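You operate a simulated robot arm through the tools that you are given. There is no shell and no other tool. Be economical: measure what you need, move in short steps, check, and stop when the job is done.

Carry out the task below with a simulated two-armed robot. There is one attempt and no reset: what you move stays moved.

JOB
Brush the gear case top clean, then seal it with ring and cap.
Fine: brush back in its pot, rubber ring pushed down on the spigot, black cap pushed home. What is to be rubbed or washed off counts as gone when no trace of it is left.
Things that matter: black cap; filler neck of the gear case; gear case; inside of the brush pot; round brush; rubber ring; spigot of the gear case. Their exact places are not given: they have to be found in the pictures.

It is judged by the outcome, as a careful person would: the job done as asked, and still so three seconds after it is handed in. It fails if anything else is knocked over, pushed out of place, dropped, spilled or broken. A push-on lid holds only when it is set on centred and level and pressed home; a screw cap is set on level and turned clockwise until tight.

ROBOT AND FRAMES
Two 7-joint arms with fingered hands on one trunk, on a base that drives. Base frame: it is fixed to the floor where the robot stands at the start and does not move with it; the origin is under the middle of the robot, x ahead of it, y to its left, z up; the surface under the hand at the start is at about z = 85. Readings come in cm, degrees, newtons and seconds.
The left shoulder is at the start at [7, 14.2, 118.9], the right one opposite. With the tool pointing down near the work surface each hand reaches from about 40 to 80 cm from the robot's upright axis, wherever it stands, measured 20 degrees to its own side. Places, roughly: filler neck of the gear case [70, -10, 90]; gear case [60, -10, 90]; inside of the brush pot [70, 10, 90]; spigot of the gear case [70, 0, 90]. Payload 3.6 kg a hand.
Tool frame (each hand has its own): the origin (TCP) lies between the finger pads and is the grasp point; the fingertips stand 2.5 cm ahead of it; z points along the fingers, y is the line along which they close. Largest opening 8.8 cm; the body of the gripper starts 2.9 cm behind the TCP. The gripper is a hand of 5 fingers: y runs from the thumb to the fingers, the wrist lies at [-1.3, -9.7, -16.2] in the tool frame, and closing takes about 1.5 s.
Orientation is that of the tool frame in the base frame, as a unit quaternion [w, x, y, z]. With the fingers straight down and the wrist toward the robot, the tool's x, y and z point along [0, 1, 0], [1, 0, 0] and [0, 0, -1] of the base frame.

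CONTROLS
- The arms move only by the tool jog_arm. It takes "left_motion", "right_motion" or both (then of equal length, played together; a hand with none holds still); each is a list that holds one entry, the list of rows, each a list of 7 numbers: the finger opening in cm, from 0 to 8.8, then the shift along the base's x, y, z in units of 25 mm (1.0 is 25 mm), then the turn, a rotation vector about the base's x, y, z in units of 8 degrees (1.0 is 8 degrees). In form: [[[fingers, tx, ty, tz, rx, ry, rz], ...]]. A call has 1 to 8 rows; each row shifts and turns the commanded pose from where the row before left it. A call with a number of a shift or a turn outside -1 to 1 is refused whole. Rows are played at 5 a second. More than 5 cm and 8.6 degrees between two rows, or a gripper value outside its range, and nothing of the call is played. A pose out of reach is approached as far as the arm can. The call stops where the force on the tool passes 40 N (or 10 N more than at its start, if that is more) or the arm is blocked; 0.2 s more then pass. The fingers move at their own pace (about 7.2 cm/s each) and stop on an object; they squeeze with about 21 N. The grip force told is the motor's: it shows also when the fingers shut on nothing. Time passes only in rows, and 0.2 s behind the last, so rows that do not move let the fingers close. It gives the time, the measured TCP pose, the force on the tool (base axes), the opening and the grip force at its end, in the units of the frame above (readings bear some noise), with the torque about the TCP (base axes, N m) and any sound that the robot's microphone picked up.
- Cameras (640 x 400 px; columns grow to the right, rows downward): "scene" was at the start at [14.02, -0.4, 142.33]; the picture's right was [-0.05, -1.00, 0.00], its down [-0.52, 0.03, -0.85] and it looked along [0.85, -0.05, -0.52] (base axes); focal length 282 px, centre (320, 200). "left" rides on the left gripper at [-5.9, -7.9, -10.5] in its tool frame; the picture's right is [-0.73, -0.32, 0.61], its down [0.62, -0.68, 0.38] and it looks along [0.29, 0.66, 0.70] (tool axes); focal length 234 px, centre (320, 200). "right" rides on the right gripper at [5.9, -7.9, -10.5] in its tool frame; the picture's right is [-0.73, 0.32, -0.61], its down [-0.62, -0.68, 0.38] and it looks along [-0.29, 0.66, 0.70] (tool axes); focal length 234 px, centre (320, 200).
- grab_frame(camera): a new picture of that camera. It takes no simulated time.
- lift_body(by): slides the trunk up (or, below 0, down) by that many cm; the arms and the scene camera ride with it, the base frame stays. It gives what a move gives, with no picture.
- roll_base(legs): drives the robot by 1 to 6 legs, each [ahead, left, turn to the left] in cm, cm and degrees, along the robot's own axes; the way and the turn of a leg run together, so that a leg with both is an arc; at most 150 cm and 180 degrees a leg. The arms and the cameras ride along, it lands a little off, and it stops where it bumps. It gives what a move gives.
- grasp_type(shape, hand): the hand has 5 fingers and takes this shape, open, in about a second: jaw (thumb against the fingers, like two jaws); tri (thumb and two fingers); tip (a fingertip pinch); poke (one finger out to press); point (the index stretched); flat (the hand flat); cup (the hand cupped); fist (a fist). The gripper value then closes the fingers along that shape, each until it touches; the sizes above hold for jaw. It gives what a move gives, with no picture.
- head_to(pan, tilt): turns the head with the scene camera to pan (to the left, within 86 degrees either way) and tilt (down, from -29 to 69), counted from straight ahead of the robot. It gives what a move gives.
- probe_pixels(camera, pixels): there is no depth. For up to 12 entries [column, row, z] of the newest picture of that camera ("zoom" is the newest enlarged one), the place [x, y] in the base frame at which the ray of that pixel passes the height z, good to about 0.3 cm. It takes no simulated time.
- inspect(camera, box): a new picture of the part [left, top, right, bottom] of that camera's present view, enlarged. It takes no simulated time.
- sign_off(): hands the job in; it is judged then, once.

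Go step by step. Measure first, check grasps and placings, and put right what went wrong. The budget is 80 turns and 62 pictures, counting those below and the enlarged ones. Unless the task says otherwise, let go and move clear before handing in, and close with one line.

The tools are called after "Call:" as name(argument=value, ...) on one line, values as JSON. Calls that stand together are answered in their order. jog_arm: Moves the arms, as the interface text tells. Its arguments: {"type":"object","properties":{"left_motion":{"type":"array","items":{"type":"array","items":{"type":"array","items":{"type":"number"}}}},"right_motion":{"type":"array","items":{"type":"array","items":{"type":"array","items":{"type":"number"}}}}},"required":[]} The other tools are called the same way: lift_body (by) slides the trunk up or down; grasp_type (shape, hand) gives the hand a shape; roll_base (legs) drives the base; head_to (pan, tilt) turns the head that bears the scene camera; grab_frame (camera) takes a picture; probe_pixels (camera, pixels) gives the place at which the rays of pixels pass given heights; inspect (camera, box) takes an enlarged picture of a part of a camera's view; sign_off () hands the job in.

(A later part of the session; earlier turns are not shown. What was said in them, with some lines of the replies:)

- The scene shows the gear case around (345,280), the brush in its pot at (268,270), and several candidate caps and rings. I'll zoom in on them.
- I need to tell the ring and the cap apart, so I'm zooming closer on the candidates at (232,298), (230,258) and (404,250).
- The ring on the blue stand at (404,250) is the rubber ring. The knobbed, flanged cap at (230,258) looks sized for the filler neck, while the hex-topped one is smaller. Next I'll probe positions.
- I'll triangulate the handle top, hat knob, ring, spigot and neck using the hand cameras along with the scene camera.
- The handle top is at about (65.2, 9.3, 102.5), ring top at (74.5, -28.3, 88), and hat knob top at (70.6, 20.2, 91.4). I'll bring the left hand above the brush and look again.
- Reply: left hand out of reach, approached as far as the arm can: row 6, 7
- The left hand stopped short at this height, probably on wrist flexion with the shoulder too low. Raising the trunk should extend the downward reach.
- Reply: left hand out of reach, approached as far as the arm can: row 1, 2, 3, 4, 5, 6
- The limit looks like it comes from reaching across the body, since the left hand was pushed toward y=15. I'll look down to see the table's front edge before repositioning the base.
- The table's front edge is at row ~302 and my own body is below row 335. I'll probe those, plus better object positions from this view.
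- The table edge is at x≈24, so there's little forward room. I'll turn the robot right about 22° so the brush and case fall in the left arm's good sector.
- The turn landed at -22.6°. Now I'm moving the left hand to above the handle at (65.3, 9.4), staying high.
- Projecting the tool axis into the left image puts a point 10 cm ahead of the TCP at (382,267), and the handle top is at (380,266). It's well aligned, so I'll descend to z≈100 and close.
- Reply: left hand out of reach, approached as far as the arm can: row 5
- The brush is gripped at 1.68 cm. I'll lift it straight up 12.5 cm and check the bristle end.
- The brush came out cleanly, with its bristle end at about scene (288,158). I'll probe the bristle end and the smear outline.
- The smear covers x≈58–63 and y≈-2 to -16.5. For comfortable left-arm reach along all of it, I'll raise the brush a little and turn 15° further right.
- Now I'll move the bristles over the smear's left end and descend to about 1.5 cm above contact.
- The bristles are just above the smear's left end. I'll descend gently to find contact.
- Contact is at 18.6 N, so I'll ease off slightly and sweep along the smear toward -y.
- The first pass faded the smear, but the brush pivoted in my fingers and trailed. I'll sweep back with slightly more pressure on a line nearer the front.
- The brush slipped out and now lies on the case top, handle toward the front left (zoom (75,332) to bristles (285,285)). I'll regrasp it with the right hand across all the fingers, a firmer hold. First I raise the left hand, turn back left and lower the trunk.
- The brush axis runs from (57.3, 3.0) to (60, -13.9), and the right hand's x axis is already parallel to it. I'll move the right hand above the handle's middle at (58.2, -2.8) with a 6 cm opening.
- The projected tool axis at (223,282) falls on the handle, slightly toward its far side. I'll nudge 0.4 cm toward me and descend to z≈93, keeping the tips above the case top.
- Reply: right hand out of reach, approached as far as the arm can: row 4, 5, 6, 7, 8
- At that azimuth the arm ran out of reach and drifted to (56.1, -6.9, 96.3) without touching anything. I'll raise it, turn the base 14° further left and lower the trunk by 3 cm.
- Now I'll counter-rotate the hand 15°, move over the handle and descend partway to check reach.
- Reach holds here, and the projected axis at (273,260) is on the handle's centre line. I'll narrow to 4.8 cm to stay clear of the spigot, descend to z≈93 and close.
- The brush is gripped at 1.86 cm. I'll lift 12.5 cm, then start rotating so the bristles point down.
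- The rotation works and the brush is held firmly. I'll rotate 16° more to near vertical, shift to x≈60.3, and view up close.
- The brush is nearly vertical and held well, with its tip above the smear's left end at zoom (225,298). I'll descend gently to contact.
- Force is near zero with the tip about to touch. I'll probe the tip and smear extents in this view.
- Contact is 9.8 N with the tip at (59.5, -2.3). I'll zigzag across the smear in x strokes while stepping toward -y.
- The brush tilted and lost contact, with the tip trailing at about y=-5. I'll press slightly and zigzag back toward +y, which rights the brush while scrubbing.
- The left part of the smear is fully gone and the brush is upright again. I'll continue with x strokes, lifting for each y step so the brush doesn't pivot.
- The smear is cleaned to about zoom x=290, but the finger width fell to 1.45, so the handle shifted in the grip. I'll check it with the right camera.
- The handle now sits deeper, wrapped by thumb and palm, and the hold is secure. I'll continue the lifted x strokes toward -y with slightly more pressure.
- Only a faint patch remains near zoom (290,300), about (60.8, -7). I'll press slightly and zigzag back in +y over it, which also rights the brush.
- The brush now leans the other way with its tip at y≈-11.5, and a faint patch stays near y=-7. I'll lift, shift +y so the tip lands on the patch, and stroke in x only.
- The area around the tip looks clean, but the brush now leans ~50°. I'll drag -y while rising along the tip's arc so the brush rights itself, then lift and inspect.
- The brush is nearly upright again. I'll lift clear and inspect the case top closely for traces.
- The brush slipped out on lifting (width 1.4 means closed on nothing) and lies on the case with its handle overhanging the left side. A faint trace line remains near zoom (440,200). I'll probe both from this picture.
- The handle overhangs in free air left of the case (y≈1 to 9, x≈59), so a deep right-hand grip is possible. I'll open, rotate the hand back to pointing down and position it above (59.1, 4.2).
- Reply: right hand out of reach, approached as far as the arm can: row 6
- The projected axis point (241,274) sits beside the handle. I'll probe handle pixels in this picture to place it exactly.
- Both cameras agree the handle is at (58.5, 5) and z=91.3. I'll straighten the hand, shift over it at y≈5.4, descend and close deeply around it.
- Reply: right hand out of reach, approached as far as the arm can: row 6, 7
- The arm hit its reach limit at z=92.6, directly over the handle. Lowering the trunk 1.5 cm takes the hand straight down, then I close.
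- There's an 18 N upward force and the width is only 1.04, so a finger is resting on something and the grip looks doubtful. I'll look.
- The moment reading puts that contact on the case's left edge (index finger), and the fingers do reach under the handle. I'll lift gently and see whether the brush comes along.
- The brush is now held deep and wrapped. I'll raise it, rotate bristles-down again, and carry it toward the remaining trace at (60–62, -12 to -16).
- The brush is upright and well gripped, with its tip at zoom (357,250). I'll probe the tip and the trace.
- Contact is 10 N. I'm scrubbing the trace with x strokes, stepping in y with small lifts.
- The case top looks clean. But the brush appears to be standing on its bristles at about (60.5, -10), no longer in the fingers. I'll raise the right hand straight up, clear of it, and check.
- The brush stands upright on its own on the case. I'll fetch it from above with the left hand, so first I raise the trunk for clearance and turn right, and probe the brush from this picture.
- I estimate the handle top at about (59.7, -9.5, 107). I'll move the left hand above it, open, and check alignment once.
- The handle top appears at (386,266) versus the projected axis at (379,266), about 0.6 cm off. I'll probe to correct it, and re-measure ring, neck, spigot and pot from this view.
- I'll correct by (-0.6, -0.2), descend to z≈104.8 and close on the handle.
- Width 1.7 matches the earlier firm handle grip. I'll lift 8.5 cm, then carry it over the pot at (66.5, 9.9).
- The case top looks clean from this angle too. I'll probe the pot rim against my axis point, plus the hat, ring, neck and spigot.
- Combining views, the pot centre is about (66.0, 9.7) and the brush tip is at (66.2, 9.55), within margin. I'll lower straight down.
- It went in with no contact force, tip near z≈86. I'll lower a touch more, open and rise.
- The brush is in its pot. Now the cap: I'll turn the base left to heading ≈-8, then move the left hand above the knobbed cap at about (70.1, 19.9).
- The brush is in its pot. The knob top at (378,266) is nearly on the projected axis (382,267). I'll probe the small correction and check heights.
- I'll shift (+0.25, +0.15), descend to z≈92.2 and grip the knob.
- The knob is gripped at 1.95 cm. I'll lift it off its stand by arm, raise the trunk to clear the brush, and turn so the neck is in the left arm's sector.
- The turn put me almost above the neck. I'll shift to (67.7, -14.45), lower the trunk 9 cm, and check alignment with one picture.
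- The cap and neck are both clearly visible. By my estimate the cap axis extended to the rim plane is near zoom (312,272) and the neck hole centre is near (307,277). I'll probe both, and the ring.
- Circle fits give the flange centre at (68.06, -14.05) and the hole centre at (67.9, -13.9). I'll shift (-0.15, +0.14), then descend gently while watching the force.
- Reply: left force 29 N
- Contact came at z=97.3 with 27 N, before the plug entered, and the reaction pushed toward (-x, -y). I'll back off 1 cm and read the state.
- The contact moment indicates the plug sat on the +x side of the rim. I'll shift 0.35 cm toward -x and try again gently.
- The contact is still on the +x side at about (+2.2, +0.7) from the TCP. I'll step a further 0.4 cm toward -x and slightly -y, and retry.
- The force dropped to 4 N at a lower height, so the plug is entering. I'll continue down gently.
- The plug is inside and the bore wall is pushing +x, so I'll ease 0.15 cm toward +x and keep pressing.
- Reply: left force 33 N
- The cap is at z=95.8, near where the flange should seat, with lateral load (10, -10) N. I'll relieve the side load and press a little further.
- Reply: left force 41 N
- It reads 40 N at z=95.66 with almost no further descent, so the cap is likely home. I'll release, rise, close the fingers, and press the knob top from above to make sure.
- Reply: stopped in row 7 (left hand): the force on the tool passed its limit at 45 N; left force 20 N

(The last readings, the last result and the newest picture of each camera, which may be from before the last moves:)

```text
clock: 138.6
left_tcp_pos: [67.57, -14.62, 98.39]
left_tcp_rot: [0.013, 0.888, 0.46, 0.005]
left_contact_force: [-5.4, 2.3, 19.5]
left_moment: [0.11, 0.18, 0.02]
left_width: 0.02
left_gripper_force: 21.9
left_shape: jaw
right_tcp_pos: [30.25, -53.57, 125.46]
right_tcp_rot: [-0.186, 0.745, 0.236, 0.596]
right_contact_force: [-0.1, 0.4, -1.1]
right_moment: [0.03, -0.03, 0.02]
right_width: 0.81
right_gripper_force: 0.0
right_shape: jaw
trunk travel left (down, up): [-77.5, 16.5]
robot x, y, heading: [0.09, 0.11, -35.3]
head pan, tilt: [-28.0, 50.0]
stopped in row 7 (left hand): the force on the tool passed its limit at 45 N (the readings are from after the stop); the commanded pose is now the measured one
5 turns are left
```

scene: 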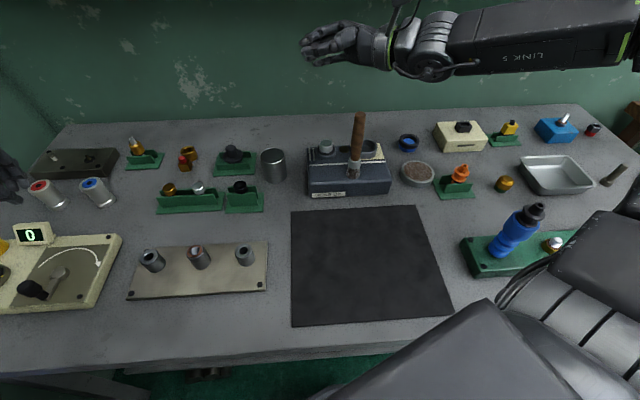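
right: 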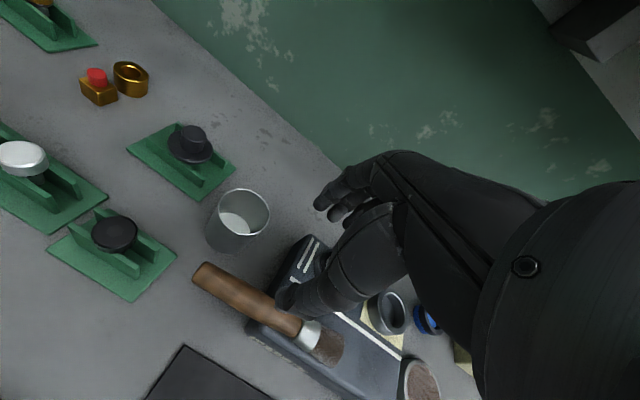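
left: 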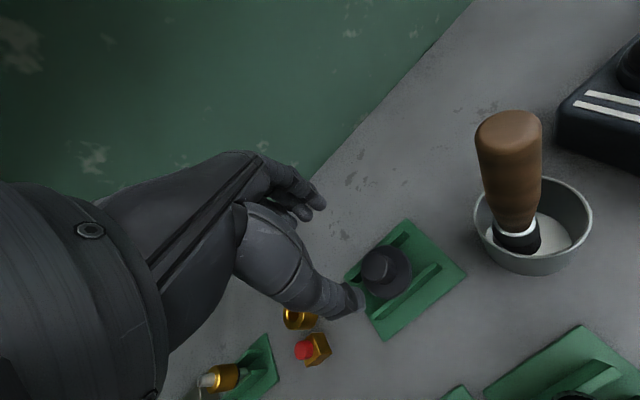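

The cap took a 45 N press on its knob, so it's seated. Turns are short, so I'll lift clear, drive to where the left arm reaches both ring and spigot, go above the ring and take a picture.

Call:
lift_body(by=12)

Call:
roll_base(legs=[[0, 0, 13], [11.2, -22.4, 0]])

Call:
jog_arm(left_motion=[[[8.8, 0.78, -0.9, 0, 0, 0, 0], [8.8, 0.78, -0.9, 0, 0, 0, 0], [8.8, 0, 0, 0, 0, 0, 0], [8.8, 0, 0, 0, 0, 0, 0]]])

Call:
lift_body(by=-12.5)

Call:
grab_frame(camera="left")

```text
clock: 140.1
left_tcp_pos: [67.66, -14.71, 109.91]
left_tcp_rot: [0.008, 0.888, 0.461, 0.003]
left_contact_force: [0.1, 0.7, -0.2]
left_moment: [0.0, 0.03, -0.02]
left_width: 0.02
left_gripper_force: 20.8
left_shape: jaw
right_tcp_pos: [30.53, -53.68, 137.38]
right_tcp_rot: [-0.186, 0.746, 0.235, 0.595]
right_contact_force: [0.8, 0.6, 0.3]
right_moment: [-0.05, -0.01, 0.0]
right_width: 0.8
right_gripper_force: 0.0
right_shape: jaw
trunk travel left (down, up): [-89.5, 4.5]
robot x, y, heading: [0.13, 0.51, -35.0]
head pan, tilt: [-28.0, 50.0]
```

```text
clock: 142.8
left_tcp_pos: [70.92, -24.23, 109.91]
left_tcp_rot: [0.009, 0.831, 0.556, 0.004]
left_contact_force: [0.2, 0.2, 0.6]
left_moment: [-0.02, -0.01, -0.01]
left_width: 0.01
left_gripper_force: 21.4
left_shape: jaw
right_tcp_pos: [43.26, -70.42, 137.48]
right_tcp_rot: [-0.251, 0.715, 0.317, 0.571]
right_contact_force: [-0.2, 0.6, 0.0]
right_moment: [-0.01, 0.02, -0.03]
right_width: 0.79
right_gripper_force: 0.1
right_shape: jaw
trunk travel left (down, up): [-89.5, 4.5]
robot x, y, heading: [1.67, -24.84, -22.6]
head pan, tilt: [-28.0, 50.0]
```

```text
clock: 143.8
left_tcp_pos: [74.78, -28.82, 109.93]
left_tcp_rot: [0.008, 0.83, 0.557, 0.004]
left_contact_force: [0.2, 0.5, 0.3]
left_moment: [-0.02, -0.04, 0.01]
left_width: 8.76
left_gripper_force: 0.2
left_shape: jaw
right_tcp_pos: [43.41, -70.63, 137.27]
right_tcp_rot: [-0.253, 0.714, 0.317, 0.571]
right_contact_force: [-0.1, -0.1, 0.4]
right_moment: [-0.03, 0.04, -0.01]
right_width: 0.79
right_gripper_force: 0.1
right_shape: jaw
trunk travel left (down, up): [-89.5, 4.5]
robot x, y, heading: [1.54, -24.96, -22.2]
head pan, tilt: [-28.0, 50.0]
```

```text
clock: 145.3
left_tcp_pos: [74.79, -28.82, 97.42]
left_tcp_rot: [0.008, 0.831, 0.556, 0.003]
left_contact_force: [0.3, -1.1, -1.0]
left_moment: [0.01, 0.01, -0.01]
left_width: 8.78
left_gripper_force: 0.0
left_shape: jaw
right_tcp_pos: [43.32, -70.6, 124.89]
right_tcp_rot: [-0.253, 0.715, 0.316, 0.57]
right_contact_force: [1.1, 0.3, 0.4]
right_moment: [0.01, -0.01, -0.03]
right_width: 0.81
right_gripper_force: 0.0
right_shape: jaw
trunk travel left (down, up): [-77.0, 17.0]
robot x, y, heading: [1.69, -25.03, -22.5]
head pan, tilt: [-28.0, 50.0]
```

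```text
1 pictures are left
4 turns are left
```

left: 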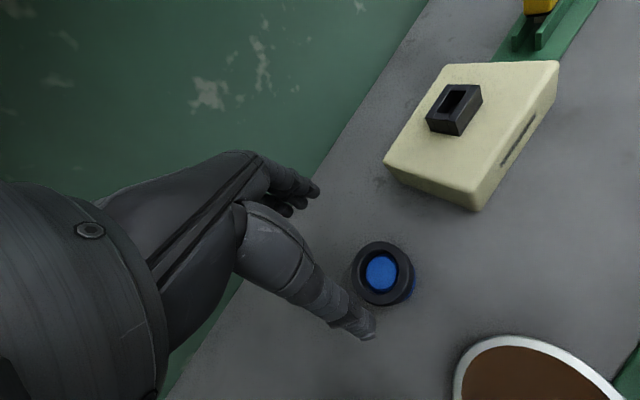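

The ring top face centre at (383,273) works out to about (74.1, -28.55). I'll correct, descend, grip the ring, lift it, carry it above the spigot and take the last picture.

Call:
jog_arm(left_motion=[[[8.8, -0.27, 0.11, -0.4, 0, 0, 0], [8.8, 0, 0, -0.8, 0, 0, 0], [8.8, 0, 0, -0.8, 0, 0, 0], [8.8, 0, 0, -0.8, 0, 0, 0], [8.8, 0, 0, -0.5, 0, 0, 0], [8.8, 0, 0, -0.3, 0, 0, 0], [8.8, 0, 0, 0, 0, 0, 0]]])

Call:
jog_arm(left_motion=[[[6.5, 0, 0, 0, 0, 0, 0], [5, 0, 0, 0, 0, 0, 0], [4, 0, 0, 0, 0, 0, 0], [3, 0, 0, 0, 0, 0, 0], [3, 0, 0, 0, 0, 0, 0], [3, 0, 0, 0, 0, 0, 0], [3, 0, 0, 0, 0, 0, 0]]])

Call:
jog_arm(left_motion=[[[3, 0, 0, 0.5, 0, 0, 0], [3, 0, 0, 0.9, 0, 0, 0], [3, 0, 0, 0.9, 0, 0, 0], [3, 0, 0, 0.9, 0, 0, 0], [3, 0, 0, 0.9, 0, 0, 0], [3, 0, 0, 0.9, 0, 0, 0]]])

Call:
jog_arm(left_motion=[[[3, -0.32, 0.97, 0, 0, 0, 0], [3, -0.32, 0.97, 0, 0, 0, 0], [3, -0.32, 0.97, 0, 0, 0, 0], [3, -0.32, 0.97, 0, 0, 0, 0], [3, -0.32, 0.97, 0, 0, 0, 0]]])

Call:
jog_arm(left_motion=[[[3, -0.32, 0.97, 0, 0, 0, 0], [3, -0.32, 0.97, 0, 0, 0, 0], [3, -0.32, 0.97, 0, 0, 0, 0], [3, -0.32, 0.97, 0, 0, 0, 0], [3, -0.32, 0.97, 0, 0, 0, 0], [3, 0, 0.16, 0, 0, 0, 0], [3, 0, 0, 0, 0, 0, 0]]])

Call:
inspect(camera="left", box=[240, 150, 520, 325])

```text
clock: 146.9
left_tcp_pos: [74.09, -28.51, 88.46]
left_tcp_rot: [0.008, 0.831, 0.556, 0.003]
left_contact_force: [-0.2, -0.2, 0.7]
left_moment: [-0.02, 0.0, 0.03]
left_width: 8.78
left_gripper_force: 0.0
left_shape: jaw
right_tcp_pos: [43.35, -70.66, 124.82]
right_tcp_rot: [-0.251, 0.715, 0.316, 0.571]
right_contact_force: [1.2, -0.5, 0.6]
right_moment: [-0.04, 0.0, 0.01]
right_width: 0.79
right_gripper_force: 0.1
right_shape: jaw
trunk travel left (down, up): [-77.0, 17.0]
robot x, y, heading: [1.67, -24.92, -22.5]
head pan, tilt: [-28.0, 50.0]
```

```text
clock: 148.5
left_tcp_pos: [74.09, -28.59, 88.41]
left_tcp_rot: [0.007, 0.831, 0.556, 0.003]
left_contact_force: [0.3, -0.2, 0.9]
left_moment: [-0.03, 0.02, 0.01]
left_width: 4.86
left_gripper_force: 21.0
left_shape: jaw
right_tcp_pos: [43.47, -70.66, 124.86]
right_tcp_rot: [-0.252, 0.714, 0.316, 0.571]
right_contact_force: [-0.7, 0.6, 0.4]
right_moment: [-0.01, -0.01, 0.0]
right_width: 0.81
right_gripper_force: 0.0
right_shape: jaw
trunk travel left (down, up): [-77.0, 17.0]
robot x, y, heading: [1.68, -25.23, -22.6]
head pan, tilt: [-28.0, 50.0]
```

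```text
clock: 149.9
left_tcp_pos: [74.13, -28.56, 101.01]
left_tcp_rot: [0.008, 0.831, 0.556, 0.004]
left_contact_force: [-0.6, 0.0, -0.2]
left_moment: [-0.01, -0.02, -0.01]
left_width: 4.83
left_gripper_force: 20.7
left_shape: jaw
right_tcp_pos: [43.17, -70.64, 124.82]
right_tcp_rot: [-0.251, 0.715, 0.316, 0.571]
right_contact_force: [-0.4, -0.1, -0.2]
right_moment: [0.0, -0.02, 0.0]
right_width: 0.82
right_gripper_force: 0.1
right_shape: jaw
trunk travel left (down, up): [-77.0, 17.0]
robot x, y, heading: [1.93, -25.17, -22.3]
head pan, tilt: [-28.0, 50.0]
```

```text
clock: 151.1
left_tcp_pos: [69.95, -16.47, 101.05]
left_tcp_rot: [0.008, 0.83, 0.557, 0.004]
left_contact_force: [-0.9, 0.5, -0.4]
left_moment: [-0.05, 0.0, -0.01]
left_width: 4.84
left_gripper_force: 21.3
left_shape: jaw
right_tcp_pos: [43.14, -70.51, 124.88]
right_tcp_rot: [-0.25, 0.715, 0.316, 0.571]
right_contact_force: [0.8, 0.2, -0.2]
right_moment: [-0.01, -0.02, 0.05]
right_width: 0.81
right_gripper_force: 0.1
right_shape: jaw
trunk travel left (down, up): [-77.0, 17.0]
robot x, y, heading: [1.64, -25.12, -22.5]
head pan, tilt: [-28.0, 50.0]
```

```text
clock: 152.7
left_tcp_pos: [66.05, -3.83, 101.03]
left_tcp_rot: [0.008, 0.831, 0.556, 0.003]
left_contact_force: [0.7, -0.7, -0.3]
left_moment: [0.0, -0.01, -0.02]
left_width: 4.84
left_gripper_force: 21.4
left_shape: jaw
right_tcp_pos: [43.37, -70.7, 124.86]
right_tcp_rot: [-0.251, 0.715, 0.317, 0.571]
right_contact_force: [0.3, 0.2, -0.7]
right_moment: [-0.03, 0.01, 0.05]
right_width: 0.82
right_gripper_force: 0.0
right_shape: jaw
trunk travel left (down, up): [-77.0, 17.0]
robot x, y, heading: [1.82, -25.05, -22.4]
head pan, tilt: [-28.0, 50.0]
```

```text
2.29 times, centred on (380, 238) of left
3 turns are left
```

zoom: 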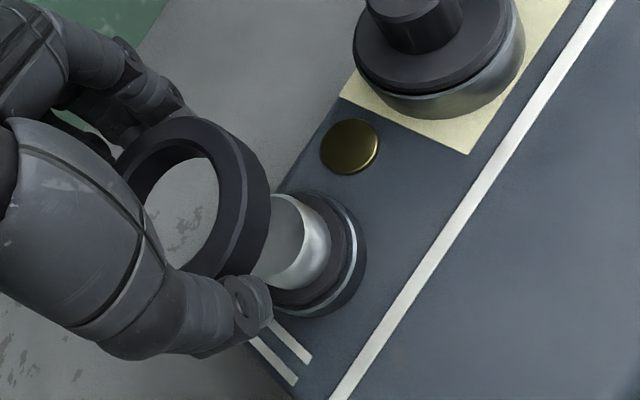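

The cap sits level on the neck and the case top is clean. The ring is centred on the tool axis, and I place the spigot at about (66.2, -4.0). I'll shift there, descend, and work the ring on with small wiggles.

Call:
jog_arm(left_motion=[[[3, 0.06, -0.07, 0, 0, 0, 0], [3, 0, 0, -0.5, 0, 0, 0], [3, 0, 0, -0.5, 0, 0, 0], [3, 0, 0, -0.4, 0, 0, 0], [3, 0, 0, -0.15, 0, 0, 0], [3, 0, 0, -0.15, 0, 0, 0], [3, 0, 0, -0.1, 0, 0, 0], [3, 0, 0, 0, 0, 0, 0]]])

Call:
jog_arm(left_motion=[[[3, 0.09, 0, -0.06, 0, 0, 0], [3, -0.09, 0.09, -0.06, 0, 0, 0], [3, -0.09, -0.09, -0.06, 0, 0, 0], [3, 0.09, -0.09, -0.06, 0, 0, 0], [3, 0, 0.09, -0.06, 0, 0, 0], [3, 0, 0, 0, 0, 0, 0]]])

Call:
jog_arm(left_motion=[[[3, 0, 0, -0.1, 0, 0, 0], [3, 0, 0, -0.1, 0, 0, 0], [3, 0, 0, -0.1, 0, 0, 0], [3, 0, 0, -0.1, 0, 0, 0], [3, 0, 0, 0, 0, 0, 0]]])

```text
clock: 154.5
left_tcp_pos: [66.34, -4.01, 96.38]
left_tcp_rot: [0.009, 0.831, 0.556, 0.004]
left_contact_force: [0.6, 0.0, 0.4]
left_moment: [0.02, 0.01, 0.0]
left_width: 4.82
left_gripper_force: 20.5
left_shape: jaw
right_tcp_pos: [43.3, -70.63, 124.8]
right_tcp_rot: [-0.252, 0.714, 0.317, 0.571]
right_contact_force: [0.0, -0.2, -0.3]
right_moment: [-0.01, 0.01, 0.03]
right_width: 0.78
right_gripper_force: 0.0
right_shape: jaw
trunk travel left (down, up): [-77.0, 17.0]
robot x, y, heading: [1.93, -25.46, -22.7]
head pan, tilt: [-28.0, 50.0]
```

```text
clock: 155.9
left_tcp_pos: [66.35, -4.27, 95.68]
left_tcp_rot: [0.009, 0.831, 0.556, 0.004]
left_contact_force: [2.8, -4.4, 4.2]
left_moment: [-0.11, -0.12, -0.11]
left_width: 4.82
left_gripper_force: 21.1
left_shape: jaw
right_tcp_pos: [43.32, -70.68, 124.77]
right_tcp_rot: [-0.251, 0.715, 0.316, 0.571]
right_contact_force: [-0.1, -0.3, -0.6]
right_moment: [-0.03, 0.02, -0.02]
right_width: 0.78
right_gripper_force: 0.1
right_shape: jaw
trunk travel left (down, up): [-77.0, 17.0]
robot x, y, heading: [1.6, -25.28, -22.8]
head pan, tilt: [-28.0, 50.0]
```

```text
clock: 157.1
left_tcp_pos: [66.26, -4.17, 94.67]
left_tcp_rot: [0.008, 0.831, 0.557, 0.004]
left_contact_force: [0.4, -1.6, 3.4]
left_moment: [-0.04, -0.1, -0.03]
left_width: 4.44
left_gripper_force: 20.7
left_shape: jaw
right_tcp_pos: [43.46, -70.64, 124.75]
right_tcp_rot: [-0.252, 0.714, 0.317, 0.571]
right_contact_force: [1.1, 0.7, -0.1]
right_moment: [0.0, 0.01, 0.0]
right_width: 0.8
right_gripper_force: 0.1
right_shape: jaw
trunk travel left (down, up): [-77.0, 17.0]
robot x, y, heading: [1.26, -25.33, -22.4]
head pan, tilt: [-28.0, 50.0]
2 turns are left
```

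The ring has gone over the spigot: light side forces, low z-force, TCP down to 94.7. I'll push further, release, rise, then press the ring down evenly with both fingertip sides at ~3.9 cm gap, and retreat.

Call:
jog_arm(left_motion=[[[3, 0, 0, -0.1, 0, 0, 0], [3, 0, 0, -0.1, 0, 0, 0], [3, 0, 0, -0.1, 0, 0, 0], [3, 0, 0, -0.1, 0, 0, 0], [3, 0, 0, 0, 0, 0, 0]]])

Call:
jog_arm(left_motion=[[[5, 0, 0, 0, 0, 0, 0], [7.5, 0, 0, 0, 0, 0, 0], [7.5, 0, 0, 0, 0, 0, 0], [7.5, 0, 0, 0.6, 0, 0, 0], [7.5, 0, 0, 0.8, 0, 0, 0], [7.5, 0, 0, 0.6, 0, 0, 0], [3.9, 0, 0, 0, 0, 0, 0], [3.9, 0, 0, 0, 0, 0, 0]]])

Call:
jog_arm(left_motion=[[[3.9, 0, 0, 0, 0, 0, 0], [3.9, 0, 0, -0.2, 0, 0, 0], [3.9, 0, 0, -0.2, 0, 0, 0], [3.9, 0, 0, -0.2, 0, 0, 0], [3.9, 0, 0, -0.2, 0, 0, 0], [3.9, 0, 0, -0.2, 0, 0, 0], [3.9, 0, 0, -0.2, 0, 0, 0], [3.9, 0, 0, -0.2, 0, 0, 0]]])

Call:
jog_arm(left_motion=[[[3.9, 0, 0, 0, 0, 0, 0], [3.9, 0, 0, 0.5, 0, 0, 0], [3.9, 0, 0, 1, 0, 0, 0], [3.9, 0, 0, 1, 0, 0, 0], [3.9, 0, 0, 1, 0, 0, 0], [3.9, 0, 0, 1, 0, 0, 0]]])

```text
clock: 158.5
left_tcp_pos: [66.23, -4.15, 94.3]
left_tcp_rot: [0.013, 0.831, 0.556, 0.009]
left_contact_force: [1.3, -2.8, 18.5]
left_moment: [-0.15, -0.57, -0.06]
left_width: 4.41
left_gripper_force: 21.2
left_shape: jaw
right_tcp_pos: [43.16, -70.8, 124.89]
right_tcp_rot: [-0.251, 0.714, 0.316, 0.572]
right_contact_force: [-0.6, -0.2, 0.6]
right_moment: [-0.01, 0.0, 0.02]
right_width: 0.8
right_gripper_force: 0.1
right_shape: jaw
trunk travel left (down, up): [-77.0, 17.0]
robot x, y, heading: [1.52, -25.07, -22.5]
head pan, tilt: [-28.0, 50.0]
stopped in row 5 (left hand): the force on the tool passed its limit at 41 N (the readings are from after the stop); the commanded pose is now the measured one
```

```text
clock: 160.3
left_tcp_pos: [66.31, -4.21, 99.04]
left_tcp_rot: [0.011, 0.83, 0.557, 0.007]
left_contact_force: [-0.3, -0.2, 0.1]
left_moment: [0.0, -0.01, 0.0]
left_width: 3.93
left_gripper_force: 0.1
left_shape: jaw
right_tcp_pos: [43.24, -70.57, 124.87]
right_tcp_rot: [-0.251, 0.715, 0.316, 0.571]
right_contact_force: [-0.6, 0.2, -0.1]
right_moment: [0.01, -0.03, -0.03]
right_width: 0.82
right_gripper_force: 0.1
right_shape: jaw
trunk travel left (down, up): [-77.0, 17.0]
robot x, y, heading: [1.51, -25.16, -22.5]
head pan, tilt: [-28.0, 50.0]
```

```text
clock: 162.1
left_tcp_pos: [66.28, -4.23, 95.6]
left_tcp_rot: [0.012, 0.83, 0.557, 0.009]
left_contact_force: [3.5, -0.5, 12.0]
left_moment: [-0.07, -0.38, 0.02]
left_width: 4.11
left_gripper_force: 0.1
left_shape: jaw
right_tcp_pos: [43.22, -70.71, 124.81]
right_tcp_rot: [-0.251, 0.715, 0.316, 0.571]
right_contact_force: [-0.4, -0.4, 0.5]
right_moment: [-0.03, 0.01, 0.04]
right_width: 0.79
right_gripper_force: 0.0
right_shape: jaw
trunk travel left (down, up): [-77.0, 17.0]
robot x, y, heading: [1.78, -25.26, -22.7]
head pan, tilt: [-28.0, 50.0]
```

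```text
clock: 163.5
left_tcp_pos: [66.48, -4.31, 106.62]
left_tcp_rot: [0.011, 0.83, 0.557, 0.006]
left_contact_force: [-0.2, -0.6, 0.7]
left_moment: [0.02, 0.02, 0.02]
left_width: 3.94
left_gripper_force: 0.0
left_shape: jaw
right_tcp_pos: [43.36, -70.65, 124.73]
right_tcp_rot: [-0.252, 0.714, 0.317, 0.571]
right_contact_force: [-0.1, -0.9, -0.3]
right_moment: [-0.03, 0.01, -0.02]
right_width: 0.8
right_gripper_force: 0.0
right_shape: jaw
trunk travel left (down, up): [-77.0, 17.0]
robot x, y, heading: [1.98, -25.43, -22.4]
head pan, tilt: [-28.0, 50.0]
1 turns are left
```

The ring took a 41 N push over the spigot, and its top later read about z≈93, consistent with sitting on the collar. From the last pictures, the case top is clean, the brush is in its pot and the cap is on the neck. I have no pictures left to confirm the ring by eye. The hands are clear, so I'm handing in.

Call:
sign_off()

```text
The job is handed in.
```

I handed the job in with the case top brushed clean, the brush back in its pot, the black cap pressed onto the filler neck and the rubber ring pushed down on the spigot. I had no pictures left to check the ring: I judged it seated from a 41 N push and its height afterwards, and a second press reached only 12 N, on one side.
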